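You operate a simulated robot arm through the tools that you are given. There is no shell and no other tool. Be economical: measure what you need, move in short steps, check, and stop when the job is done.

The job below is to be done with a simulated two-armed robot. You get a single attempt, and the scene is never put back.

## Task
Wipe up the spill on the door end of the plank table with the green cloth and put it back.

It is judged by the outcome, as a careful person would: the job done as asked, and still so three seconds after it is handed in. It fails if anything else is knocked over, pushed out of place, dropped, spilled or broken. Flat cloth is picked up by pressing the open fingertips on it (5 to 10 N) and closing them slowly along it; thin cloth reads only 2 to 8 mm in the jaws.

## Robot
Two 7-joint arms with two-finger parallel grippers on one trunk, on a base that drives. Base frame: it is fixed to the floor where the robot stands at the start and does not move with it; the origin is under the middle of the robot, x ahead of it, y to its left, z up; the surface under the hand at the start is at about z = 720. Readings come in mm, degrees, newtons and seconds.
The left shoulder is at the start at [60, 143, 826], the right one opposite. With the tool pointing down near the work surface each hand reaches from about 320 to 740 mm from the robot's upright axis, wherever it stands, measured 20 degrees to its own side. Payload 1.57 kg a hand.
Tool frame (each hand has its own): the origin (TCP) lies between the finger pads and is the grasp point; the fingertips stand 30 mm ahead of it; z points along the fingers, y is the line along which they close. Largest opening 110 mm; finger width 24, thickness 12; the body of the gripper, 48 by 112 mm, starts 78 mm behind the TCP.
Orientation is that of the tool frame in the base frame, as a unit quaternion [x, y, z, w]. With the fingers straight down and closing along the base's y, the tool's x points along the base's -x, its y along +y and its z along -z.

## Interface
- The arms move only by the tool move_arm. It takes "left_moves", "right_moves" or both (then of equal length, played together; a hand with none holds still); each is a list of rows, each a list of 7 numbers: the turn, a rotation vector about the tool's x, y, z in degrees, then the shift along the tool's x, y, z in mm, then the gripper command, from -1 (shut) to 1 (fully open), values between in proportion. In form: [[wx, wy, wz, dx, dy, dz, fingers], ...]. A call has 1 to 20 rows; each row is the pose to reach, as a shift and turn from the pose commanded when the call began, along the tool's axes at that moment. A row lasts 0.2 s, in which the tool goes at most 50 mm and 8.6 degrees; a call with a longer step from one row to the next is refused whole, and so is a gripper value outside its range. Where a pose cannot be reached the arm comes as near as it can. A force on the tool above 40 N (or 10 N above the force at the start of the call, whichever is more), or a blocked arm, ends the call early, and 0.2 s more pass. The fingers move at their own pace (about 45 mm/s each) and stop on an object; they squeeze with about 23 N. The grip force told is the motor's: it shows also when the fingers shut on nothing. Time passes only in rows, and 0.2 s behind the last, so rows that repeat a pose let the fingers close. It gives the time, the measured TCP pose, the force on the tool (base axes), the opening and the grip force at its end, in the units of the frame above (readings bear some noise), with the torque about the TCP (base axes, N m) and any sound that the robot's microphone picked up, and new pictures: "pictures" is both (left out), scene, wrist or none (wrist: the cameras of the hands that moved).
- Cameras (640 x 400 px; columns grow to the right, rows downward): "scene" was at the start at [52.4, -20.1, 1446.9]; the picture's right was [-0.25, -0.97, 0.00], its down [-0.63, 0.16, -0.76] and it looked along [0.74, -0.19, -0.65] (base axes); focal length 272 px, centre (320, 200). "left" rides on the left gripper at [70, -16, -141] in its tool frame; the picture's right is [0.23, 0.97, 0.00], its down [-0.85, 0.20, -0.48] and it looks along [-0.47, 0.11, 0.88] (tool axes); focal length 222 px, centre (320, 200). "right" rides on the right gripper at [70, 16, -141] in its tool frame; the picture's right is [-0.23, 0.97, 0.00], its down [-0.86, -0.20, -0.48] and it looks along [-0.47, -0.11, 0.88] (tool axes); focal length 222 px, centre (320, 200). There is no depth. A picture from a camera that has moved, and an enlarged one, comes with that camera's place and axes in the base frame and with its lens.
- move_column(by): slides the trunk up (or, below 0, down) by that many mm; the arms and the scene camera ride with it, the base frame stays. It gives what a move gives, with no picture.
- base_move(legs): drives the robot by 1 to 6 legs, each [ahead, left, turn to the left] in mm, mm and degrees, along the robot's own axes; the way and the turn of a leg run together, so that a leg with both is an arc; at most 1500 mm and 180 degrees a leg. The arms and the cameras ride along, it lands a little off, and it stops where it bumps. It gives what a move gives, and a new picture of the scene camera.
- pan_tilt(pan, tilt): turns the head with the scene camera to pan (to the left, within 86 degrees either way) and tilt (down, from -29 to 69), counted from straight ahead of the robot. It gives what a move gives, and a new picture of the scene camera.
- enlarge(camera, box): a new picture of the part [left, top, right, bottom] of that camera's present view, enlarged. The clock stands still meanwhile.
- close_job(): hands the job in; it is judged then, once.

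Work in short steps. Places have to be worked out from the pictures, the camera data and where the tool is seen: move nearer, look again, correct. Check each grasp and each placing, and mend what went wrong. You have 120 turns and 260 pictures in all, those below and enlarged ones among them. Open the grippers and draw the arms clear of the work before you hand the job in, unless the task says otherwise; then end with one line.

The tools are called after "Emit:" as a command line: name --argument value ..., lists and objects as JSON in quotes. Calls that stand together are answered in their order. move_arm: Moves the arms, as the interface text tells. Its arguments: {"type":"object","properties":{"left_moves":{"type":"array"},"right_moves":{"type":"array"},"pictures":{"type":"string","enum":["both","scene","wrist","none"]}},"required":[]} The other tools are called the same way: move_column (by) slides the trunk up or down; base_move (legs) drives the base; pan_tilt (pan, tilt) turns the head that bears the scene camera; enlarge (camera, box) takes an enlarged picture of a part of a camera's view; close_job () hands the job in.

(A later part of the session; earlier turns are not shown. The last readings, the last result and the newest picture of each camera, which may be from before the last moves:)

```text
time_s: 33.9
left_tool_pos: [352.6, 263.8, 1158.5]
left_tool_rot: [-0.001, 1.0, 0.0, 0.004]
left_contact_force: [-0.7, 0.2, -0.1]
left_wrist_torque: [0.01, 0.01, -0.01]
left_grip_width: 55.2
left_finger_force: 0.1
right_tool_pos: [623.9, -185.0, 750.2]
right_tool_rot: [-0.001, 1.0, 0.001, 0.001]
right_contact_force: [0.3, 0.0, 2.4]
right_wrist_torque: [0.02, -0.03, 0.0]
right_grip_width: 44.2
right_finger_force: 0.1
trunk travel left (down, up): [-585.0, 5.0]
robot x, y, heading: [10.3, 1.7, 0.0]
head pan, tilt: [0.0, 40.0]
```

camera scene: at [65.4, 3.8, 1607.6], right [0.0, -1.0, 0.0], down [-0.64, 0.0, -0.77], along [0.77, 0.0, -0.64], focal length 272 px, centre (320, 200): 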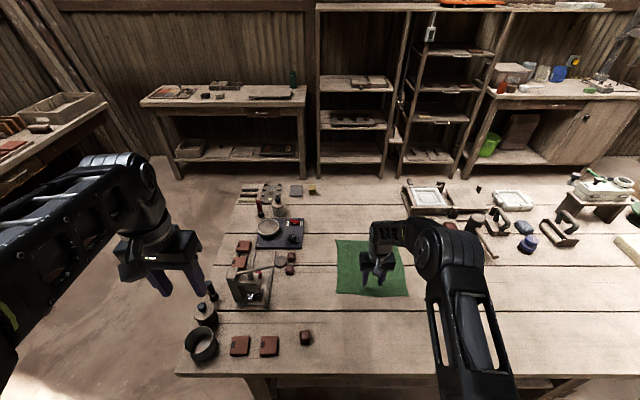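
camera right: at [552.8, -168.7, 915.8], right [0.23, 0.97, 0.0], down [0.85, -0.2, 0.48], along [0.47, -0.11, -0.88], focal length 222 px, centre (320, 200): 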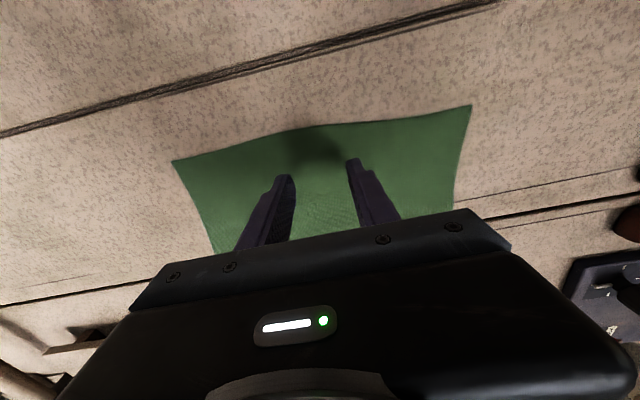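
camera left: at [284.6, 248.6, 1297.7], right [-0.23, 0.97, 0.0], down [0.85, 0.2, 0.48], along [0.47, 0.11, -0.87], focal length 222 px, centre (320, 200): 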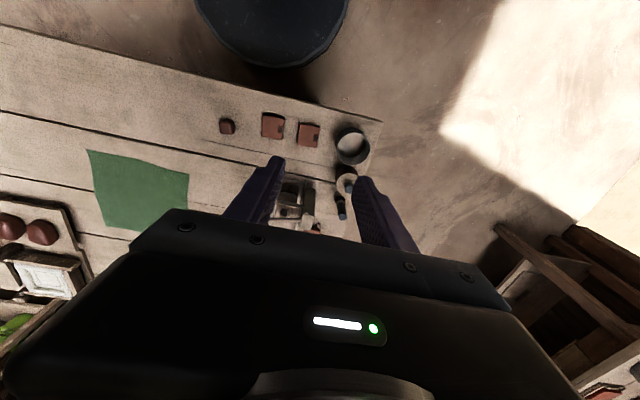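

Contact begins at z≈750 (2.4 N). I'll press a bit more and read the force.

Emit:
move_arm --right_moves '[[0, 0, 0, 0, 0, 1.5, -0.2], [0, 0, 0, 0, 0, 1.5, -0.2]]' --pictures "none"

```text
time_s: 34.5
left_tool_pos: [351.3, 264.0, 1159.5]
left_tool_rot: [-0.001, 1.0, 0.001, 0.005]
left_contact_force: [0.8, 0.2, -0.4]
left_wrist_torque: [-0.02, 0.01, -0.03]
left_grip_width: 55.2
left_finger_force: 0.1
right_tool_pos: [624.2, -185.6, 750.1]
right_tool_rot: [0.0, 1.0, 0.001, 0.002]
right_contact_force: [-1.8, 0.2, 15.3]
right_wrist_torque: [0.02, 0.07, 0.03]
right_grip_width: 43.9
right_finger_force: 0.0
trunk travel left (down, up): [-585.0, 5.0]
robot x, y, heading: [13.0, 3.7, 0.3]
head pan, tilt: [0.0, 40.0]
```

15 N is too much; I back off 0.8 mm for about 8 N and close slowly.

Emit:
move_arm --right_moves '[[0, 0, 0, 0, 0, -0.8, -0.2], [0, 0, 0, 0, 0, -0.8, -0.3], [0, 0, 0, 0, 0, -0.8, -0.4], [0, 0, 0, 0, 0, -0.8, -0.5], [0, 0, 0, 0, 0, -0.8, -0.6], [0, 0, 0, 0, 0, -0.8, -0.7], [0, 0, 0, 0, 0, -0.8, -0.8], [0, 0, 0, 0, 0, -0.8, -0.9], [0, 0, 0, 0, 0, -0.8, -1], [0, 0, 0, 0, 0, -0.8, -1], [0, 0, 0, 0, 0, -0.8, -1]]' --pictures "wrist"

```text
time_s: 36.9
left_tool_pos: [350.9, 263.2, 1159.6]
left_tool_rot: [-0.001, 1.0, 0.001, 0.005]
left_contact_force: [-0.1, -0.3, -0.4]
left_wrist_torque: [-0.02, -0.01, -0.02]
left_grip_width: 54.7
left_finger_force: 0.1
right_tool_pos: [623.0, -185.8, 750.8]
right_tool_rot: [-0.001, 1.0, -0.001, 0.0]
right_contact_force: [-0.2, -0.1, 16.6]
right_wrist_torque: [0.01, -0.03, 0.01]
right_grip_width: 2.4
right_finger_force: 23.0
trunk travel left (down, up): [-585.0, 5.0]
robot x, y, heading: [8.2, 3.3, -0.1]
head pan, tilt: [0.0, 40.0]
camera right: at [552.0, -169.7, 893.4], right [0.23, 0.97, 0.0], down [0.85, -0.2, 0.48], along [0.47, -0.11, -0.88], focal length 222 px, centre (320, 200)
```

right: 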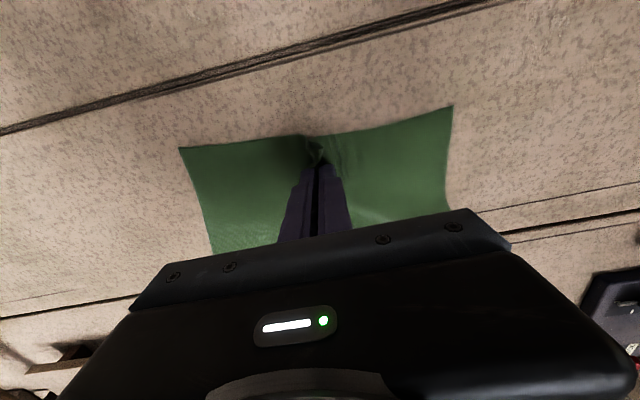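

The jaws read 2.4 mm with a fold between them. I lift slowly, then check.

Emit:
move_arm --right_moves '[[0, 0, 0, 0, 0, -15, -1], [0, 0, 0, 0, 0, -45, -1], [0, 0, 0, 0, 0, -85, -1], [0, 0, 0, -15, 0, -130, -1], [0, 0, 0, -30, 0, -175, -1], [0, 0, 0, -30, 0, -220, -1], [0, 0, 0, -30, 0, -265, -1], [0, 0, 0, -30, 0, -310, -1], [0, 0, 0, -30, 0, -355, -1], [0, 0, 0, -30, 0, -355, -1]]' --pictures "both"

```text
time_s: 39.1
left_tool_pos: [349.8, 265.9, 1160.5]
left_tool_rot: [-0.001, 1.0, 0.0, 0.006]
left_contact_force: [-0.7, 0.3, -0.7]
left_wrist_torque: [-0.1, -0.07, -0.01]
left_grip_width: 55.0
left_finger_force: 0.0
right_tool_pos: [632.1, -173.7, 1098.4]
right_tool_rot: [-0.009, 1.0, -0.013, 0.011]
right_contact_force: [-1.0, 1.4, 1.0]
right_wrist_torque: [-0.06, -0.09, -0.01]
right_grip_width: 2.2
right_finger_force: 23.0
right hand out of reach, approached as far as the arm can: row 9, 10
trunk travel left (down, up): [-585.0, 5.0]
robot x, y, heading: [8.8, 5.4, -0.1]
head pan, tilt: [0.0, 40.0]
camera scene: at [61.1, 7.0, 1607.8], right [0.0, -1.0, 0.0], down [-0.64, 0.0, -0.77], along [0.77, 0.0, -0.64], focal length 272 px, centre (320, 200)
camera right: at [559.1, -155.9, 1238.6], right [0.21, 0.98, -0.02], down [0.85, -0.17, 0.5], along [0.49, -0.12, -0.86], focal length 222 px, centre (320, 200)
```

scene: 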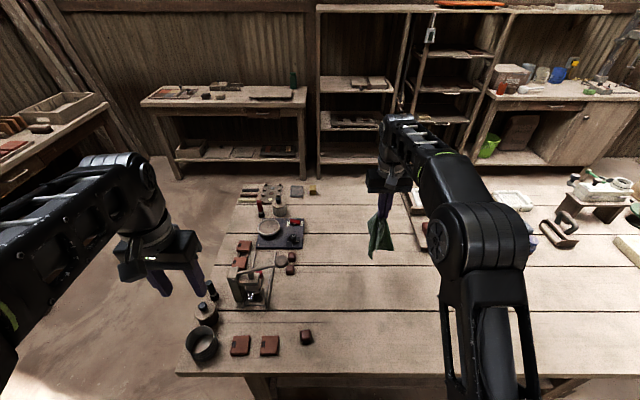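
right: 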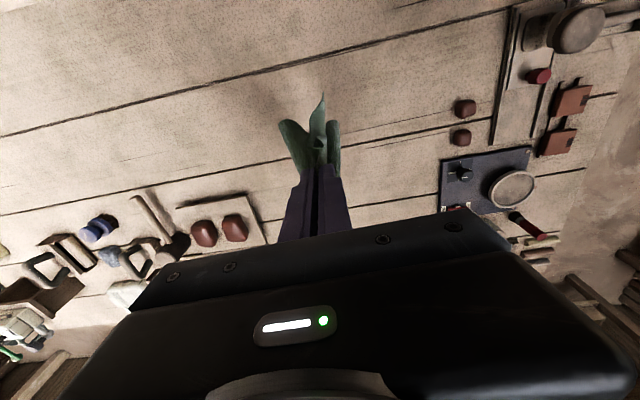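

The cloth hangs firmly from the right hand. I'll draw that hand in close before driving round the door end to the back side.

Emit:
move_arm --right_moves '[[0, 0, 0, 40, -15, 0, -1], [0, 0, 0, 80, -30, 0, -1], [0, 0, 0, 120, -45, 0, -1], [0, 0, 0, 160, -60, 0, -1], [0, 0, 0, 200, -75, 0, -1], [0, 0, 0, 240, -90, 0, -1], [0, 0, 0, 260, -90, 0, -1]]' --pictures "scene"

Emit:
base_move --legs '[[-120, 0, 0], [0, 950, 0]]'

```text
time_s: 40.7
left_tool_pos: [352.8, 264.1, 1159.5]
left_tool_rot: [-0.001, 1.0, 0.0, 0.004]
left_contact_force: [-0.2, -0.2, 0.5]
left_wrist_torque: [0.0, 0.01, -0.01]
left_grip_width: 54.9
left_finger_force: 0.1
right_tool_pos: [377.7, -268.3, 1096.0]
right_tool_rot: [-0.001, 1.0, 0.0, 0.0]
right_contact_force: [-0.1, 0.8, 0.3]
right_wrist_torque: [0.01, 0.03, -0.01]
right_grip_width: 2.0
right_finger_force: 23.3
trunk travel left (down, up): [-585.0, 5.0]
robot x, y, heading: [11.8, 0.6, 0.3]
head pan, tilt: [0.0, 40.0]
camera scene: at [65.2, 3.8, 1607.6], right [0.0, -1.0, 0.0], down [-0.64, 0.0, -0.77], along [0.77, 0.0, -0.64], focal length 272 px, centre (320, 200)
```

scene: 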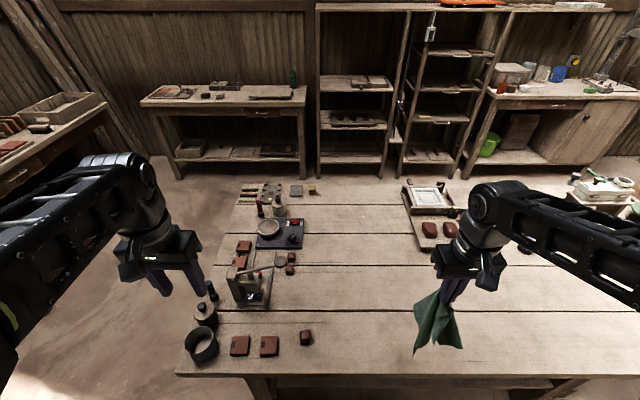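

```text
time_s: 46.5
left_tool_pos: [235.3, 1204.0, 1159.2]
left_tool_rot: [0.004, 1.0, 0.001, 0.004]
left_contact_force: [-0.1, 0.0, 0.3]
left_wrist_torque: [-0.05, 0.0, 0.0]
left_grip_width: 54.9
left_finger_force: 0.1
right_tool_pos: [256.5, 672.9, 1096.4]
right_tool_rot: [0.004, 1.0, 0.0, 0.0]
right_contact_force: [-0.3, -0.1, -0.5]
right_wrist_torque: [-0.02, 0.02, 0.01]
right_grip_width: 2.2
right_finger_force: 22.9
trunk travel left (down, up): [-585.0, 5.0]
robot x, y, heading: [-106.8, 947.7, -0.5]
head pan, tilt: [0.0, 40.0]
camera scene: at [-54.1, 946.7, 1607.6], right [-0.01, -1.0, 0.0], down [-0.64, 0.0, -0.77], along [0.77, -0.01, -0.64], focal length 272 px, centre (320, 200)
```

scene: 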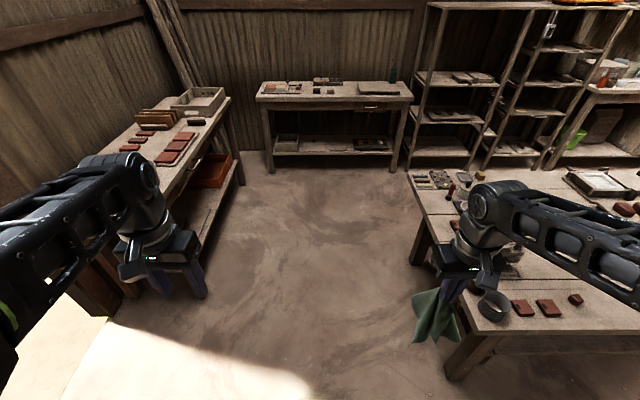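

The way is clear: table edge at y≈430, the side bench at y≈1670. I go ahead to mid-corridor, and turn about there.

Emit:
base_move --legs '[[650, 60, 0], [0, 0, 90], [0, 0, 90]]'

```text
time_s: 57.7
left_tool_pos: [180.0, 734.6, 1159.3]
left_tool_rot: [1.0, 0.002, -0.004, 0.001]
left_contact_force: [-0.2, -0.3, -0.6]
left_wrist_torque: [0.0, 0.02, 0.0]
left_grip_width: 54.8
left_finger_force: 0.1
right_tool_pos: [154.2, 1266.8, 1095.6]
right_tool_rot: [1.0, 0.001, 0.001, 0.0]
right_contact_force: [-0.4, 0.8, 0.1]
right_wrist_torque: [0.0, 0.02, -0.03]
right_grip_width: 2.1
right_finger_force: 23.2
trunk travel left (down, up): [-585.0, 5.0]
robot x, y, heading: [519.6, 997.8, -179.8]
head pan, tilt: [0.0, 40.0]
camera scene: at [468.1, 997.3, 1607.6], right [0.0, 1.0, 0.0], down [0.64, 0.0, -0.77], along [-0.77, 0.0, -0.64], focal length 272 px, centre (320, 200)
```

scene: 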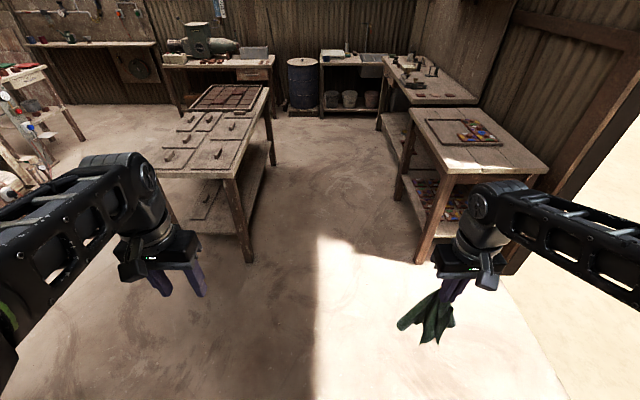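

There is another table behind the start position. I'll zoom to check it has no spill before going on.

Emit:
enlarge --camera "scene" --box '[130, 60, 330, 185]'

Emit:
enlarge --camera "scene" --box '[370, 40, 570, 165]'

```text
3.20 times, centred on (230, 122) of scene
camera zoom: at [468.1, 997.3, 1607.6], right [0.0, 1.0, 0.0], down [0.64, 0.0, -0.77], along [-0.77, 0.0, -0.64], focal length 869 px, centre (608, 448)
```

zoom: 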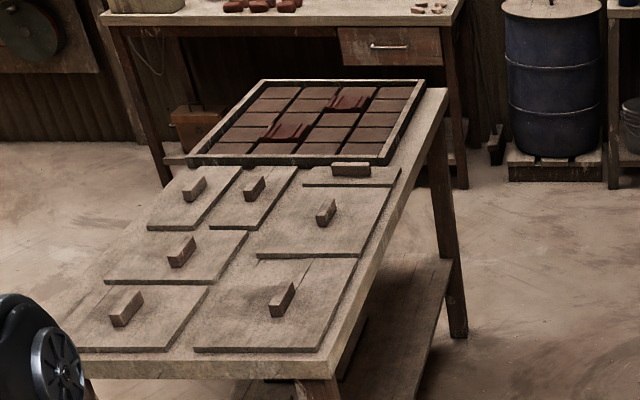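

```text
3.20 times, centred on (470, 102) of scene
camera zoom: at [468.1, 997.3, 1607.6], right [0.0, 1.0, 0.0], down [0.64, 0.0, -0.77], along [-0.77, 0.0, -0.64], focal length 869 px, centre (-160, 512)
```

zoom: 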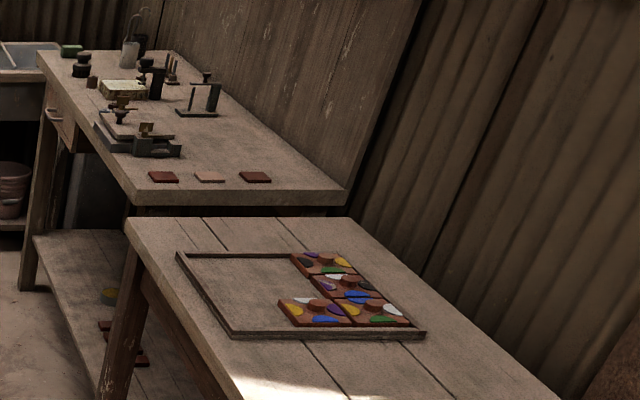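

Those hold no spill, so the wet patch on the big planked table stands. I'll back along the corridor to x≈1650 and then strafe behind the table.

Emit:
base_move --legs '[[-1150, 0, 0], [0, 1300, 0]]'

```text
time_s: 70.1
left_tool_pos: [1348.9, -578.0, 1159.2]
left_tool_rot: [1.0, -0.019, -0.005, 0.0]
left_contact_force: [-0.4, 0.3, -0.4]
left_wrist_torque: [0.0, -0.02, -0.05]
left_grip_width: 54.9
left_finger_force: 0.0
right_tool_pos: [1344.9, -45.2, 1096.0]
right_tool_rot: [1.0, -0.018, 0.0, 0.0]
right_contact_force: [-0.1, 0.3, -0.7]
right_wrist_torque: [0.05, -0.01, 0.0]
right_grip_width: 2.3
right_finger_force: 22.5
trunk travel left (down, up): [-585.0, 5.0]
robot x, y, heading: [1698.5, -332.8, 177.9]
head pan, tilt: [0.0, 40.0]
camera scene: at [1646.8, -327.1, 1607.6], right [0.04, 1.0, 0.0], down [0.64, -0.02, -0.77], along [-0.77, 0.03, -0.64], focal length 272 px, centre (320, 200)
```

scene: 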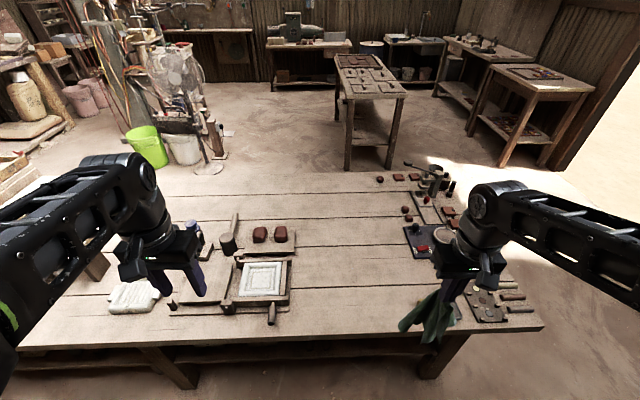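

I'm behind the table; the spill should appear around pixel (352, 274). I zoom there.

Emit:
enlarge --camera "scene" --box '[290, 225, 410, 300]'

```text
5.33 times, centred on (350, 262) of scene
camera zoom: at [1646.8, -327.1, 1607.6], right [0.04, 1.0, 0.0], down [0.64, -0.02, -0.77], along [-0.77, 0.03, -0.64], focal length 1448 px, centre (160, -133)
```

zoom: 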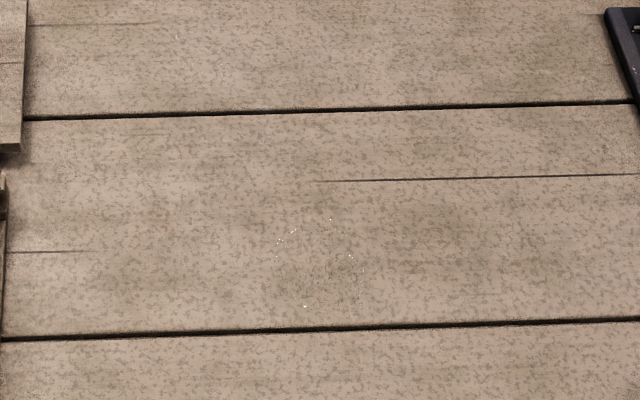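

The glints outline a clear puddle centred at about [1030, -186], roughly 80 mm across, with free board all round. I'll drive ~110 mm nearer and straighten.

Emit:
base_move --legs '[[110, 0, 2.1]]'

```text
time_s: 71.3
left_tool_pos: [1243.1, -587.7, 1160.0]
left_tool_rot: [1.0, -0.001, -0.004, 0.001]
left_contact_force: [-0.3, -0.1, 0.4]
left_wrist_torque: [0.0, -0.02, 0.01]
left_grip_width: 54.9
left_finger_force: 0.2
right_tool_pos: [1219.6, -55.4, 1095.7]
right_tool_rot: [1.0, 0.0, 0.001, 0.0]
right_contact_force: [-0.4, 0.6, 1.2]
right_wrist_torque: [-0.01, -0.03, -0.03]
right_grip_width: 2.4
right_finger_force: 23.4
trunk travel left (down, up): [-585.0, 5.0]
robot x, y, heading: [1587.6, -328.3, 180.2]
head pan, tilt: [0.0, 40.0]
camera scene: at [1531.6, -326.5, 1607.5], right [0.0, 1.0, 0.0], down [0.64, 0.0, -0.77], along [-0.77, 0.0, -0.64], focal length 272 px, centre (320, 200)
```

scene: 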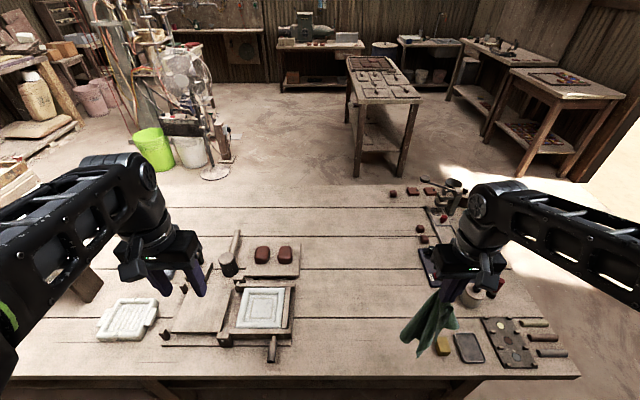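

I carry the cloth over to [940, -186], high, and check.

Emit:
move_arm --right_moves '[[0, 0, 0, -38, 24, 0, -1], [0, 0, 0, -76, 48, 0, -1], [0, 0, 0, -114, 72, 0, -1], [0, 0, 0, -152, 96, 0, -1], [0, 0, 0, -190, 120, 0, -1], [0, 0, 0, -230, 131, 15, -1], [0, 0, 0, -270, 131, 40, -1], [0, 0, 0, -280, 131, 80, -1], [0, 0, 0, -280, 131, 80, -1], [0, 0, 0, -280, 131, 80, -1]]' --pictures "both"

```text
time_s: 73.5
left_tool_pos: [1244.8, -587.6, 1158.8]
left_tool_rot: [1.0, -0.001, -0.005, 0.002]
left_contact_force: [0.5, -0.2, -0.6]
left_wrist_torque: [0.02, 0.06, 0.05]
left_grip_width: 55.2
left_finger_force: 0.0
right_tool_pos: [941.0, -186.5, 1014.1]
right_tool_rot: [1.0, 0.001, -0.001, 0.001]
right_contact_force: [-0.2, 0.3, -0.2]
right_wrist_torque: [0.02, -0.01, 0.01]
right_grip_width: 2.4
right_finger_force: 23.2
trunk travel left (down, up): [-585.0, 5.0]
robot x, y, heading: [1589.5, -323.3, 180.1]
head pan, tilt: [0.0, 40.0]
camera scene: at [1533.4, -326.5, 1607.6], right [0.0, 1.0, 0.0], down [0.64, 0.0, -0.77], along [-0.77, 0.0, -0.64], focal length 272 px, centre (320, 200)
camera right: at [1009.4, -204.1, 1156.6], right [-0.23, -0.97, 0.0], down [-0.86, 0.2, 0.48], along [-0.47, 0.11, -0.88], focal length 222 px, centre (320, 200)
```

scene: 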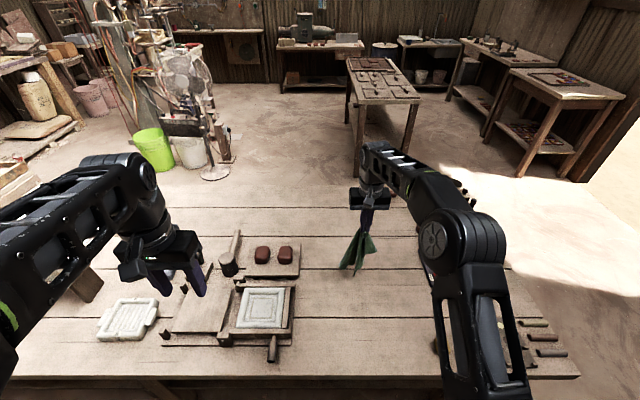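
right: 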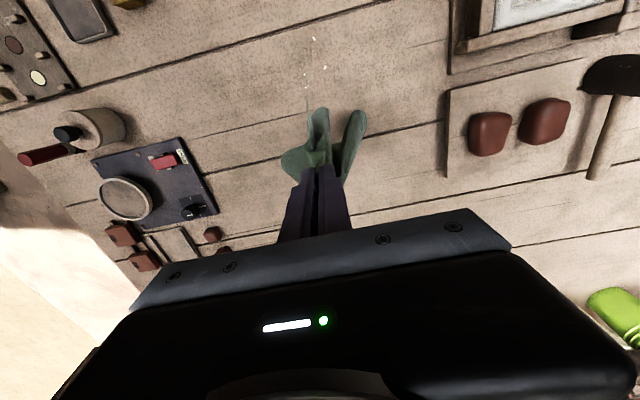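

The wrist view shows the glints at about [1030, -195]. I lay the cloth down trailing across the puddle: lower while drawing toward myself, stopping just above contact.

Emit:
move_arm --right_moves '[[0, 0, 0, -15, 8, 25, -1], [0, 0, 0, 0, 8, 55, -1], [0, 0, 0, 20, 8, 85, -1], [0, 0, 0, 45, 8, 115, -1], [0, 0, 0, 72, 8, 145, -1], [0, 0, 0, 100, 8, 175, -1], [0, 0, 0, 130, 8, 205, -1], [0, 0, 0, 155, 8, 230, -1], [0, 0, 0, 175, 8, 250, -1], [0, 0, 0, 175, 8, 258, -1], [0, 0, 0, 175, 8, 258, -1]]' --pictures "both"

```text
time_s: 75.9
left_tool_pos: [1244.5, -588.4, 1159.7]
left_tool_rot: [1.0, 0.0, -0.005, 0.001]
left_contact_force: [-0.3, -0.9, 0.5]
left_wrist_torque: [0.0, 0.02, -0.01]
left_grip_width: 55.0
left_finger_force: 0.0
right_tool_pos: [1116.2, -196.0, 759.2]
right_tool_rot: [1.0, 0.0, -0.001, 0.0]
right_contact_force: [-0.3, 0.0, 1.4]
right_wrist_torque: [0.02, -0.03, -0.03]
right_grip_width: 2.2
right_finger_force: 23.2
trunk travel left (down, up): [-585.0, 5.0]
robot x, y, heading: [1584.1, -328.0, 180.0]
head pan, tilt: [0.0, 40.0]
camera scene: at [1533.8, -326.6, 1607.7], right [0.0, 1.0, 0.0], down [0.64, 0.0, -0.77], along [-0.77, 0.0, -0.64], focal length 272 px, centre (320, 200)
camera right: at [1185.2, -212.0, 900.4], right [-0.23, -0.97, 0.0], down [-0.85, 0.2, 0.48], along [-0.47, 0.11, -0.88], focal length 222 px, centre (320, 200)
```

scene: 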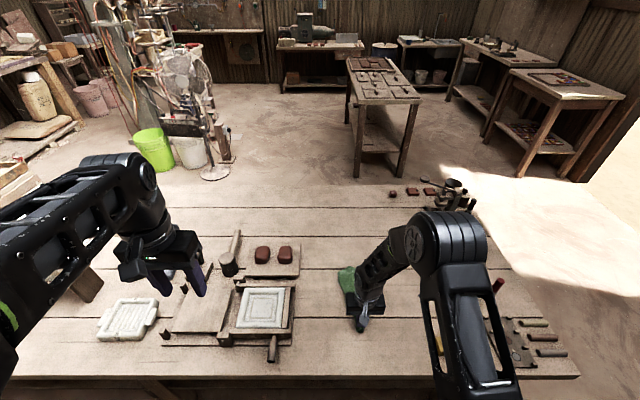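
right: 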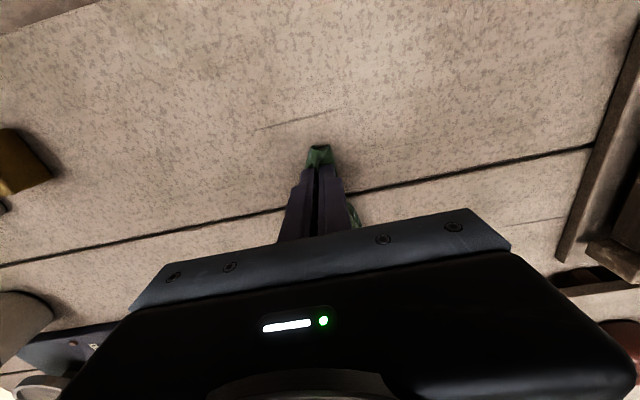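

The cloth trails flat beyond the fingers. I press lightly (z≈752) and stroke forward and back over the puddle once to see the forces.

Emit:
move_arm --right_moves '[[0, 0, 0, 0, 0, 6, -1], [0, 0, 0, -25, 0, 7, -1], [0, 0, 0, -50, 0, 7, -1], [0, 0, 0, -75, 0, 7, -1], [0, 0, 0, -100, 0, 7, -1], [0, 0, 0, -125, 0, 7, -1], [0, 0, 0, -150, 0, 7, -1], [0, 0, 0, -125, 0, 7, -1], [0, 0, 0, -100, 0, 7, -1], [0, 0, 0, -75, 0, 7, -1], [0, 0, 0, -50, 0, 7, -1], [0, 0, 0, -25, 0, 7, -1], [0, 0, 0, 0, 0, 7, -1]]' --pictures "both"

```text
time_s: 78.7
left_tool_pos: [1246.2, -588.3, 1159.2]
left_tool_rot: [1.0, 0.0, -0.005, 0.0]
left_contact_force: [0.3, 0.2, 0.5]
left_wrist_torque: [-0.03, 0.01, -0.04]
left_grip_width: 55.1
left_finger_force: 0.0
right_tool_pos: [1114.3, -195.1, 752.8]
right_tool_rot: [1.0, 0.0, -0.002, 0.001]
right_contact_force: [-8.4, 0.2, 22.7]
right_wrist_torque: [-0.04, 0.35, 0.0]
right_grip_width: 2.1
right_finger_force: 22.9
trunk travel left (down, up): [-585.0, 5.0]
robot x, y, heading: [1586.2, -323.3, 179.9]
head pan, tilt: [0.0, 40.0]
camera scene: at [1534.6, -327.2, 1607.8], right [0.0, 1.0, 0.0], down [0.64, 0.0, -0.77], along [-0.77, 0.0, -0.64], focal length 272 px, centre (320, 200)
camera right: at [1184.5, -211.0, 894.3], right [-0.23, -0.97, 0.0], down [-0.85, 0.2, 0.48], along [-0.47, 0.11, -0.88], focal length 222 px, centre (320, 200)
```

scene: 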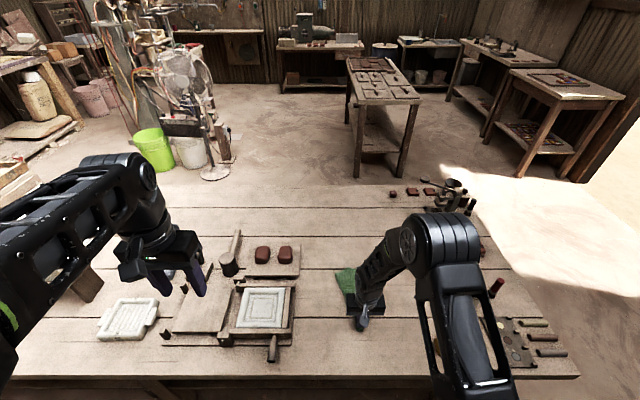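
right: 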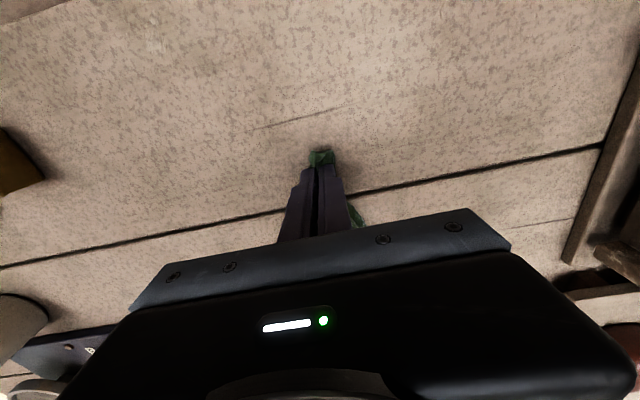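

Contact is good (a bit firm at 22 N). I ease up ~1 mm and wipe in parallel strokes across y from about -260 to -130.

Emit:
move_arm --right_moves '[[0, 0, 0, 0, 15, -1, -1], [0, 0, 0, -38, 15, -1, -1], [0, 0, 0, -76, 15, -1, -1], [0, 0, 0, -114, 15, -1, -1], [0, 0, 0, -150, 15, -1, -1], [0, 0, 0, -150, 32, -1, -1], [0, 0, 0, -114, 32, -1, -1], [0, 0, 0, -76, 32, -1, -1], [0, 0, 0, -38, 32, -1, -1], [0, 0, 0, 0, 32, -1, -1], [0, 0, 0, 0, 48, -1, -1], [0, 0, 0, -38, 48, -1, -1], [0, 0, 0, -76, 48, -1, -1], [0, 0, 0, -114, 48, -1, -1], [0, 0, 0, -150, 48, -1, -1], [0, 0, 0, -150, 64, -1, -1], [0, 0, 0, -114, 64, -1, -1], [0, 0, 0, -76, 64, -1, -1], [0, 0, 0, -38, 64, -1, -1], [0, 0, 0, 0, 64, -1, -1]]' --pictures "none"

Emit:
move_arm --right_moves '[[0, 0, 0, 0, -30, 0, -1], [0, 0, 0, 0, -64, 0, -1], [0, 0, 0, 0, -80, 0, -1], [0, 0, 0, -38, -80, 0, -1], [0, 0, 0, -76, -80, 0, -1], [0, 0, 0, -114, -80, 0, -1], [0, 0, 0, -150, -80, 0, -1], [0, 0, 0, -150, -96, 0, -1], [0, 0, 0, -114, -96, 0, -1], [0, 0, 0, -76, -96, 0, -1], [0, 0, 0, -38, -96, 0, -1], [0, 0, 0, 0, -96, 0, -1], [0, 0, 0, 0, -112, 0, -1], [0, 0, 0, -38, -112, 0, -1], [0, 0, 0, -76, -112, 0, -1], [0, 0, 0, -114, -112, 0, -1], [0, 0, 0, -150, -112, 0, -1], [0, 0, 0, -150, -128, 0, -1], [0, 0, 0, -114, -128, 0, -1], [0, 0, 0, -76, -128, 0, -1]]' --pictures "both"

```text
time_s: 82.9
left_tool_pos: [1245.7, -588.0, 1160.0]
left_tool_rot: [1.0, -0.001, -0.005, 0.0]
left_contact_force: [0.3, 0.7, 0.6]
left_wrist_torque: [0.02, 0.02, 0.0]
left_grip_width: 55.2
left_finger_force: 0.0
right_tool_pos: [1113.3, -258.9, 751.8]
right_tool_rot: [1.0, 0.0, -0.001, 0.0]
right_contact_force: [-1.1, 0.2, 4.3]
right_wrist_torque: [0.04, 0.05, 0.04]
right_grip_width: 2.3
right_finger_force: 22.8
trunk travel left (down, up): [-585.0, 5.0]
robot x, y, heading: [1588.2, -325.9, 180.0]
head pan, tilt: [0.0, 40.0]
```

```text
time_s: 87.1
left_tool_pos: [1245.5, -588.2, 1160.3]
left_tool_rot: [1.0, -0.001, -0.005, 0.001]
left_contact_force: [0.0, 0.4, -0.1]
left_wrist_torque: [0.02, -0.04, 0.02]
left_grip_width: 55.1
left_finger_force: 0.1
right_tool_pos: [1038.0, -127.8, 752.2]
right_tool_rot: [1.0, 0.0, -0.002, 0.0]
right_contact_force: [-7.2, -0.3, 21.6]
right_wrist_torque: [0.01, 0.3, -0.01]
right_grip_width: 2.3
right_finger_force: 23.3
trunk travel left (down, up): [-585.0, 5.0]
robot x, y, heading: [1590.0, -327.8, 180.2]
head pan, tilt: [0.0, 40.0]
camera scene: at [1534.8, -327.1, 1607.6], right [0.0, 1.0, 0.0], down [0.64, 0.0, -0.77], along [-0.77, 0.0, -0.64], focal length 272 px, centre (320, 200)
camera right: at [1108.2, -145.5, 893.8], right [-0.23, -0.97, 0.0], down [-0.85, 0.2, 0.48], along [-0.47, 0.11, -0.88], focal length 222 px, centre (320, 200)
```

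scene: 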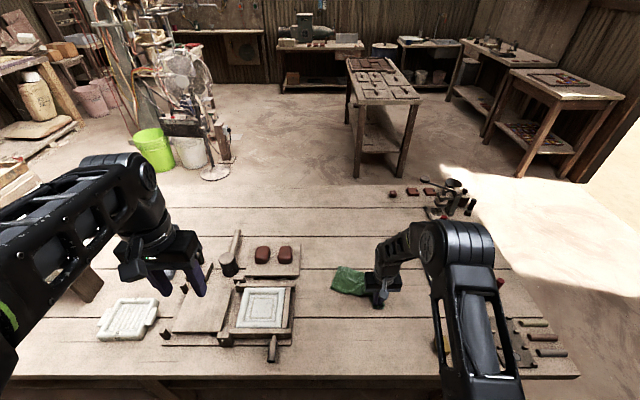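
right: 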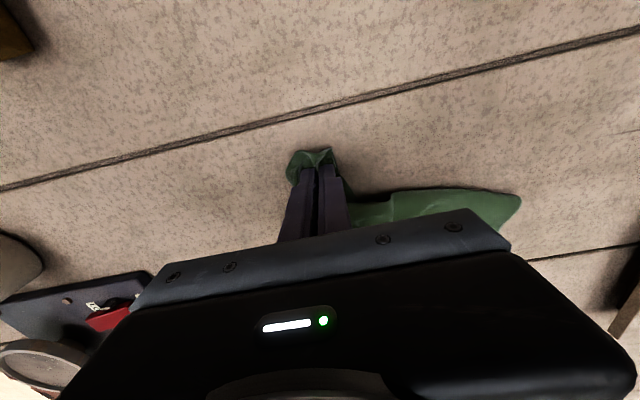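

The puddle area has been covered. I lift the cloth off and look for remaining glints.

Emit:
move_arm --right_moves '[[0, 0, 0, 0, 0, -30, -1], [0, 0, 0, 0, 0, -75, -1], [0, 0, 0, 0, 0, -120, -1], [0, 0, 0, 0, 0, -165, -1], [0, 0, 0, 0, 0, -210, -1], [0, 0, 0, 0, 0, -255, -1], [0, 0, 0, 0, -40, -280, -1], [0, 0, 0, -40, -60, -290, -1], [0, 0, 0, -80, -70, -290, -1], [0, 0, 0, -120, -80, -290, -1]]' --pictures "both"

Emit:
enlarge --camera "scene" --box '[290, 240, 410, 315]'

```text
time_s: 89.3
left_tool_pos: [1245.1, -587.5, 1159.3]
left_tool_rot: [1.0, -0.001, -0.005, 0.001]
left_contact_force: [-0.4, 0.0, -0.7]
left_wrist_torque: [0.01, 0.06, -0.02]
left_grip_width: 54.9
left_finger_force: 0.0
right_tool_pos: [939.1, -56.0, 1041.2]
right_tool_rot: [1.0, -0.001, 0.0, -0.001]
right_contact_force: [0.8, -1.2, 0.2]
right_wrist_torque: [0.01, 0.0, 0.0]
right_grip_width: 2.3
right_finger_force: 23.0
right hand out of reach, approached as far as the arm can: row 10
trunk travel left (down, up): [-585.0, 5.0]
robot x, y, heading: [1587.9, -328.9, 179.5]
head pan, tilt: [0.0, 40.0]
camera scene: at [1534.0, -326.8, 1607.7], right [0.0, 1.0, 0.0], down [0.64, 0.0, -0.77], along [-0.77, 0.0, -0.64], focal length 272 px, centre (320, 200)
camera right: at [1008.2, -72.1, 1184.5], right [-0.23, -0.97, 0.0], down [-0.86, 0.2, 0.48], along [-0.47, 0.11, -0.88], focal length 222 px, centre (320, 200)
```

scene: 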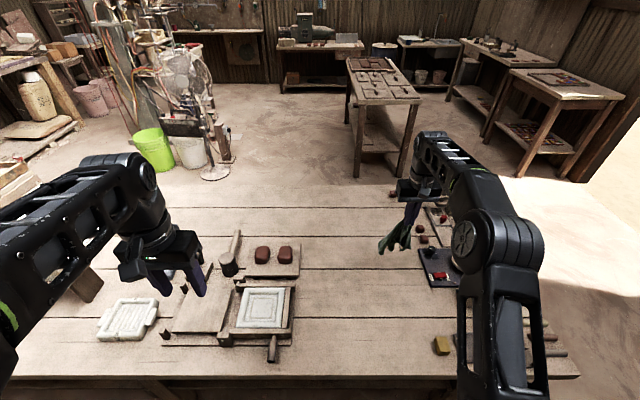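
right: 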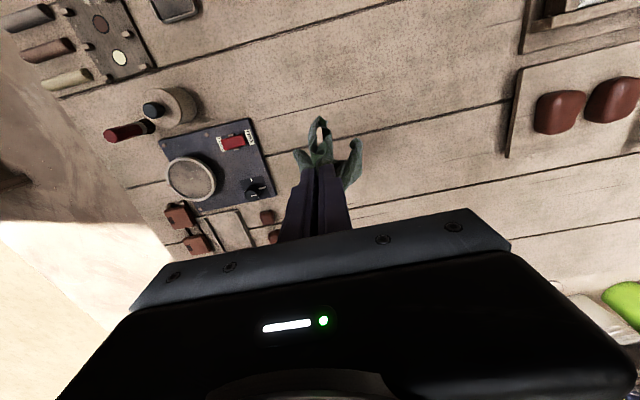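

```text
5.33 times, centred on (350, 278) of scene
camera zoom: at [1534.0, -326.8, 1607.7], right [0.0, 1.0, 0.0], down [0.64, 0.0, -0.77], along [-0.77, 0.0, -0.64], focal length 1448 px, centre (160, -213)
```

zoom: 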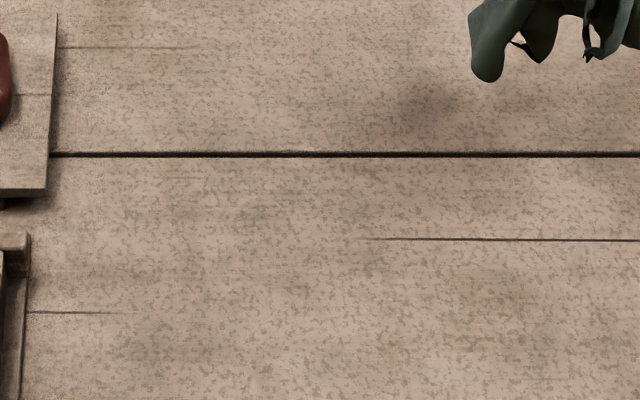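

No glints remain at the wiped spot. I'll check a bit lower and also the door-most boards from this side, in case of a second patch.

Emit:
enlarge --camera "scene" --box '[290, 280, 450, 380]'

Emit:
enlarge --camera "right" --box '[100, 0, 420, 200]'

Emit:
enlarge --camera "scene" --box '[300, 180, 460, 280]'

Emit:
enlarge --camera "scene" --box '[0, 180, 320, 380]'

```text
4.00 times, centred on (370, 330) of scene
camera zoom: at [1534.0, -326.8, 1607.7], right [0.0, 1.0, 0.0], down [0.64, 0.0, -0.77], along [-0.77, 0.0, -0.64], focal length 1086 px, centre (120, -320)
```

zoom: 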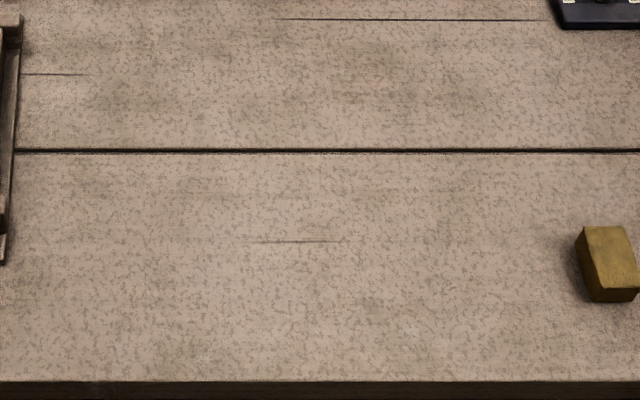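

```text
2.00 times, centred on (260, 100) of right
camera zoom: at [1008.2, -72.1, 1184.5], right [-0.23, -0.97, 0.0], down [-0.86, 0.2, 0.48], along [-0.47, 0.11, -0.88], focal length 444 px, centre (440, 400)
```

zoom: 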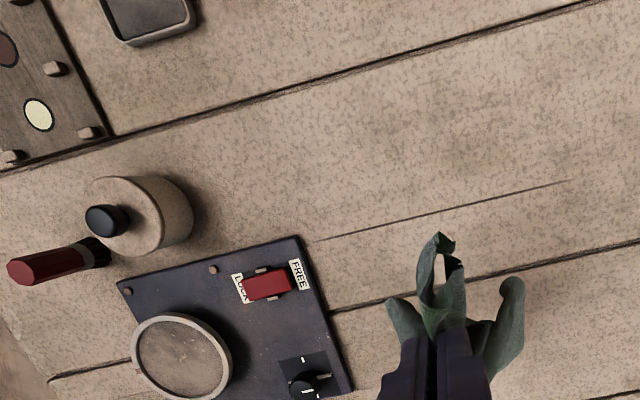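

```text
4.00 times, centred on (380, 230) of scene
camera zoom: at [1534.0, -326.8, 1607.7], right [0.0, 1.0, 0.0], down [0.64, 0.0, -0.77], along [-0.77, 0.0, -0.64], focal length 1086 px, centre (80, 80)
```

zoom: 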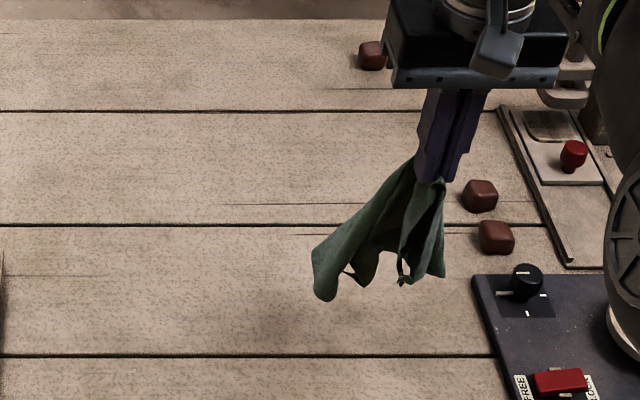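

```text
2.00 times, centred on (160, 280) of scene
camera zoom: at [1534.0, -326.8, 1607.7], right [0.0, 1.0, 0.0], down [0.64, 0.0, -0.77], along [-0.77, 0.0, -0.64], focal length 543 px, centre (640, 40)
```

zoom: 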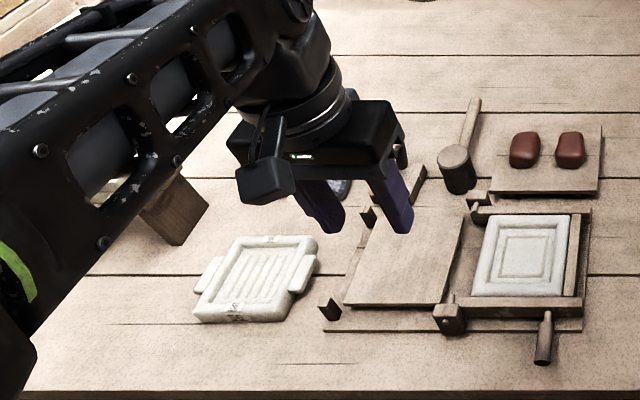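

The spill is gone. I retract the right hand with the cloth, up and toward myself.

Emit:
move_arm --right_moves '[[0, 0, 0, 35, 20, -20, -1], [0, 0, 0, 75, 20, -40, -1], [0, 0, 0, 115, 20, -55, -1], [0, 0, 0, 155, 20, -60, -1], [0, 0, 0, 195, 20, -60, -1], [0, 0, 0, 235, 20, -60, -1], [0, 0, 0, 275, 20, -60, -1], [0, 0, 0, 300, 20, -60, -1]]' --pictures "none"

Emit:
base_move --legs '[[-120, 0, 0], [0, -1340, 0]]'

```text
time_s: 91.1
left_tool_pos: [1245.6, -588.4, 1159.4]
left_tool_rot: [1.0, -0.001, -0.005, 0.001]
left_contact_force: [0.1, -0.2, -0.4]
left_wrist_torque: [-0.02, 0.02, -0.01]
left_grip_width: 55.0
left_finger_force: 0.1
right_tool_pos: [1238.0, -78.2, 1101.6]
right_tool_rot: [1.0, 0.0, -0.001, 0.0]
right_contact_force: [0.0, -0.1, -0.6]
right_wrist_torque: [0.01, 0.01, -0.01]
right_grip_width: 2.0
right_finger_force: 23.5
trunk travel left (down, up): [-585.0, 5.0]
robot x, y, heading: [1589.6, -334.7, 180.0]
head pan, tilt: [0.0, 40.0]
```

```text
time_s: 98.7
left_tool_pos: [1352.3, 753.4, 1159.1]
left_tool_rot: [1.0, 0.02, -0.005, 0.002]
left_contact_force: [0.1, -0.3, 0.3]
left_wrist_torque: [0.01, -0.01, -0.01]
left_grip_width: 55.0
left_finger_force: 0.0
right_tool_pos: [1323.5, 1263.0, 1103.4]
right_tool_rot: [1.0, 0.02, 0.0, 0.0]
right_contact_force: [0.5, -0.5, -0.4]
right_wrist_torque: [-0.04, -0.03, -0.02]
right_grip_width: 2.2
right_finger_force: 23.3
trunk travel left (down, up): [-585.0, 5.0]
robot x, y, heading: [1681.8, 1029.1, -177.7]
head pan, tilt: [0.0, 40.0]
camera scene: at [1630.9, 1027.0, 1607.6], right [-0.04, 1.0, 0.0], down [0.64, 0.03, -0.77], along [-0.77, -0.03, -0.64], focal length 272 px, centre (320, 200)
```

scene: 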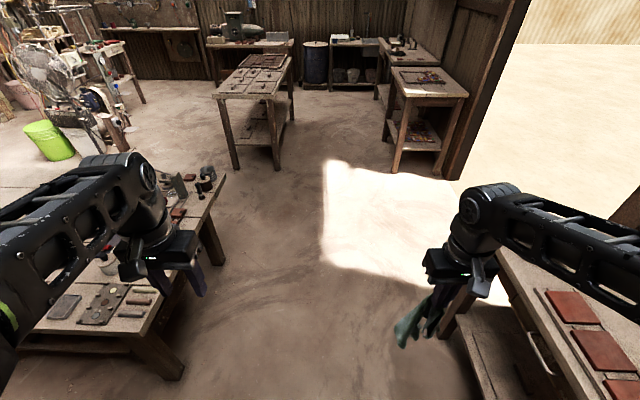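

The corridor is clear. I drive ahead, turn about, and return to the front.

Emit:
base_move --legs '[[1150, 20, -2.3], [0, 0, -90], [0, 0, -90], [-650, 0, 0]]'

```text
time_s: 115.5
left_tool_pos: [177.6, 1239.0, 1159.5]
left_tool_rot: [-0.016, 1.0, 0.0, 0.003]
left_contact_force: [-0.1, 0.3, -0.2]
left_wrist_torque: [0.0, 0.02, -0.02]
left_grip_width: 55.2
left_finger_force: 0.1
right_tool_pos: [203.0, 731.1, 1101.2]
right_tool_rot: [-0.017, 1.0, 0.0, 0.0]
right_contact_force: [0.0, 0.0, 0.1]
right_wrist_torque: [0.0, 0.01, 0.04]
right_grip_width: 2.2
right_finger_force: 23.4
trunk travel left (down, up): [-585.0, 5.0]
robot x, y, heading: [-153.7, 966.5, 2.0]
head pan, tilt: [0.0, 40.0]
camera scene: at [-102.1, 971.2, 1607.7], right [0.03, -1.0, 0.0], down [-0.64, -0.02, -0.77], along [0.77, 0.03, -0.64], focal length 272 px, centre (320, 200)
```

scene: 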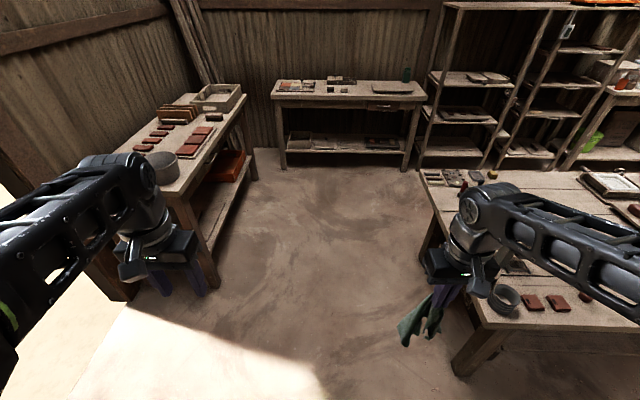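

Emit:
base_move --legs '[[0, 0, -2], [0, -960, 0], [165, 0, 0]]'

```text
time_s: 121.9
left_tool_pos: [341.7, 257.7, 1160.0]
left_tool_rot: [0.017, 1.0, 0.001, 0.003]
left_contact_force: [-0.8, 0.5, 0.8]
left_wrist_torque: [0.0, 0.02, 0.04]
left_grip_width: 55.1
left_finger_force: 0.1
right_tool_pos: [332.0, -252.0, 1101.7]
right_tool_rot: [0.017, 1.0, 0.0, -0.001]
right_contact_force: [0.8, 0.1, 0.0]
right_wrist_torque: [-0.03, 0.0, 0.01]
right_grip_width: 2.1
right_finger_force: 23.0
trunk travel left (down, up): [-585.0, 5.0]
robot x, y, heading: [-13.7, 8.9, -1.9]
head pan, tilt: [0.0, 40.0]
camera scene: at [44.9, 8.0, 1607.6], right [-0.03, -1.0, 0.0], down [-0.64, 0.02, -0.77], along [0.76, -0.03, -0.64], focal length 272 px, centre (320, 200)
```

scene: 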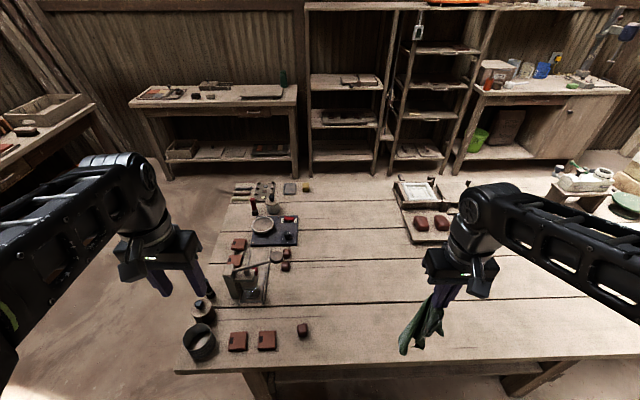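

I'm back at the front. I straighten and creep 70 mm nearer, so I can lay the cloth from its far edge (x≈865) back to where its near edge was.

Emit:
base_move --legs '[[72, -20, 1.9]]'

Emit:
move_arm --right_moves '[[0, -8, 0, -40, 15, 0, -1], [0, -16, 0, -80, 30, 0, -1], [0, -24, 0, -120, 40, 0, -1], [0, -32, 0, -160, 50, 0, -1], [0, -40, 0, -200, 60, 0, -1], [0, -40, 0, -245, 70, 10, -1], [0, -40, 0, -290, 75, 20, -1], [0, -40, 0, -330, 78, 35, -1], [0, -40, 0, -370, 80, 50, -1], [0, -40, 0, -400, 80, 65, -1]]' --pictures "both"

```text
time_s: 122.9
left_tool_pos: [400.6, 249.6, 1159.3]
left_tool_rot: [-0.002, 1.0, 0.001, 0.003]
left_contact_force: [0.2, 0.9, -0.2]
left_wrist_torque: [0.02, 0.04, 0.01]
left_grip_width: 55.1
left_finger_force: 0.0
right_tool_pos: [411.1, -261.1, 1101.5]
right_tool_rot: [-0.001, 1.0, 0.0, 0.0]
right_contact_force: [0.3, 0.6, 1.1]
right_wrist_torque: [0.01, 0.06, 0.01]
right_grip_width: 2.3
right_finger_force: 23.0
trunk travel left (down, up): [-585.0, 5.0]
robot x, y, heading: [58.0, -14.2, 0.1]
head pan, tilt: [0.0, 40.0]
camera scene: at [114.3, -11.7, 1607.5], right [0.0, -1.0, 0.0], down [-0.64, 0.0, -0.77], along [0.77, 0.0, -0.64], focal length 272 px, centre (320, 200)
```

scene: 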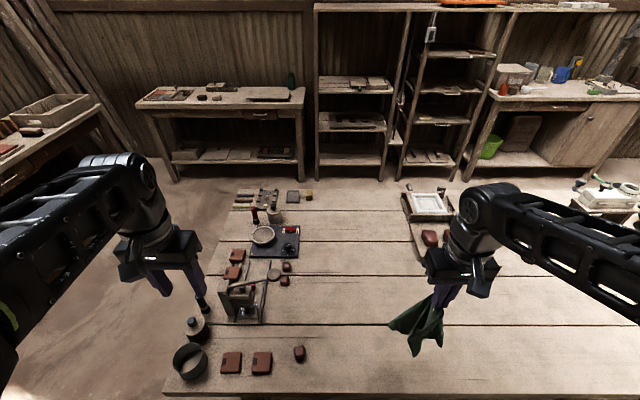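

```text
time_s: 125.1
left_tool_pos: [400.8, 249.3, 1159.1]
left_tool_rot: [-0.001, 1.0, 0.001, 0.004]
left_contact_force: [-0.4, 0.1, -0.2]
left_wrist_torque: [0.03, -0.01, 0.01]
left_grip_width: 54.9
left_finger_force: 0.0
right_tool_pos: [812.0, -180.1, 1039.0]
right_tool_rot: [-0.002, 0.94, 0.001, 0.342]
right_contact_force: [0.5, 0.8, 0.1]
right_wrist_torque: [0.01, -0.01, 0.01]
right_grip_width: 2.2
right_finger_force: 22.8
trunk travel left (down, up): [-585.0, 5.0]
robot x, y, heading: [55.8, -12.0, 0.2]
head pan, tilt: [0.0, 40.0]
camera scene: at [113.5, -11.3, 1607.6], right [0.0, -1.0, 0.0], down [-0.64, 0.0, -0.77], along [0.77, 0.0, -0.64], focal length 272 px, centre (320, 200)
camera right: at [667.8, -164.7, 1104.2], right [0.17, 0.97, 0.15], down [0.35, -0.2, 0.92], along [0.92, -0.11, -0.37], focal length 222 px, centre (320, 200)
```

scene: 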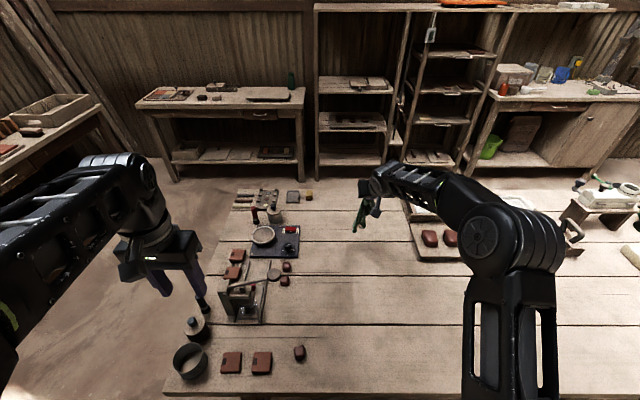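
right: 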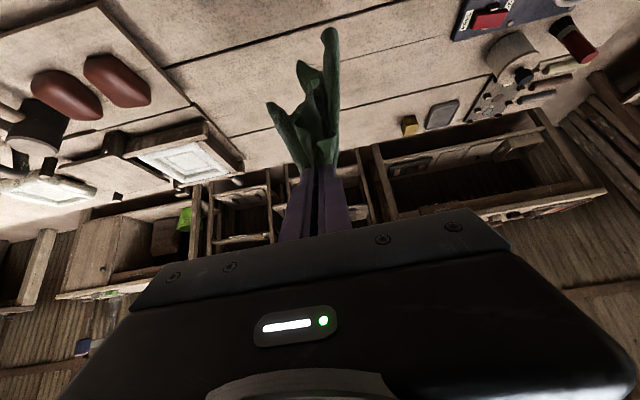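

The tilted hand reaches far enough. Now I lower till the cloth's free end touches near x≈860 and pull it toward me while lowering and bringing the hand upright.

Emit:
move_arm --right_moves '[[0, 0, 0, 3.7, 0, 23, -1], [0, 0, 0, 6.5, 0, 46.7, -1], [0, 0, 0, 36, 0, 58.5, -1], [0, 4, 0, 67.8, 0, 68.4, -1], [0, 10, 0, 101.1, 0, 77, -1], [0, 16, 0, 136, 0, 84.2, -1], [0, 23, 0, 173.2, 0, 89.7, -1], [0, 30, 0, 209.1, 0, 93.5, -1], [0, 36, 0, 247.2, 0, 95.4, -1], [0, 40, 0, 283.3, 0, 96.4, -1], [0, 40, 0, 314.1, 0, 94.2, -1], [0, 40, 0, 330.1, 0, 89.8, -1]]' --pictures "both"

```text
time_s: 127.7
left_tool_pos: [399.8, 248.5, 1158.9]
left_tool_rot: [-0.001, 1.0, 0.001, 0.005]
left_contact_force: [0.0, 0.2, 0.1]
left_wrist_torque: [-0.01, -0.01, 0.0]
left_grip_width: 54.8
left_finger_force: 0.2
right_tool_pos: [614.0, -180.9, 757.7]
right_tool_rot: [-0.002, 1.0, 0.0, 0.001]
right_contact_force: [1.7, 0.2, 2.1]
right_wrist_torque: [-0.01, -0.07, 0.03]
right_grip_width: 2.0
right_finger_force: 22.7
trunk travel left (down, up): [-585.0, 5.0]
robot x, y, heading: [57.3, -12.0, -0.1]
head pan, tilt: [0.0, 40.0]
camera scene: at [112.2, -11.0, 1607.7], right [0.0, -1.0, 0.0], down [-0.64, 0.0, -0.77], along [0.77, 0.0, -0.64], focal length 272 px, centre (320, 200)
camera right: at [544.0, -165.0, 900.0], right [0.22, 0.97, 0.0], down [0.86, -0.2, 0.48], along [0.47, -0.11, -0.88], focal length 222 px, centre (320, 200)
```

scene: 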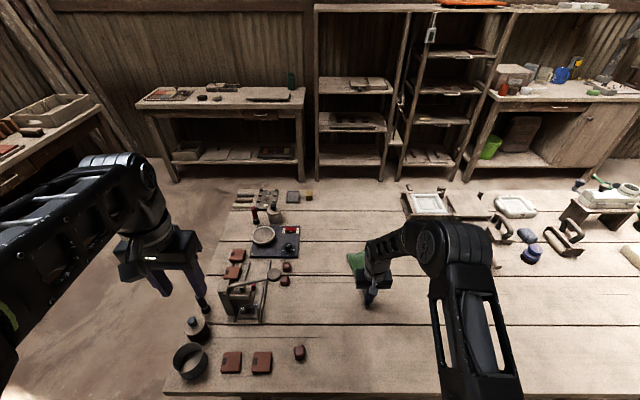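
right: 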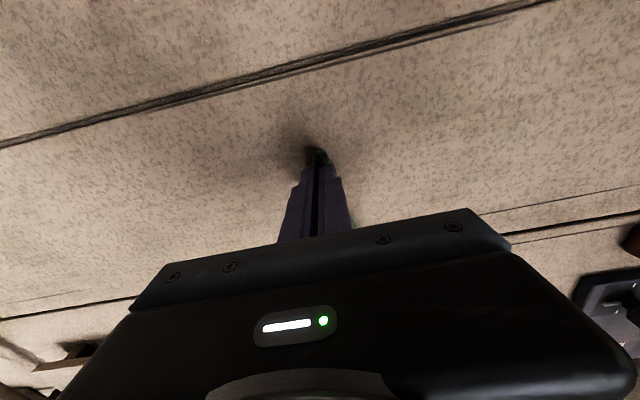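

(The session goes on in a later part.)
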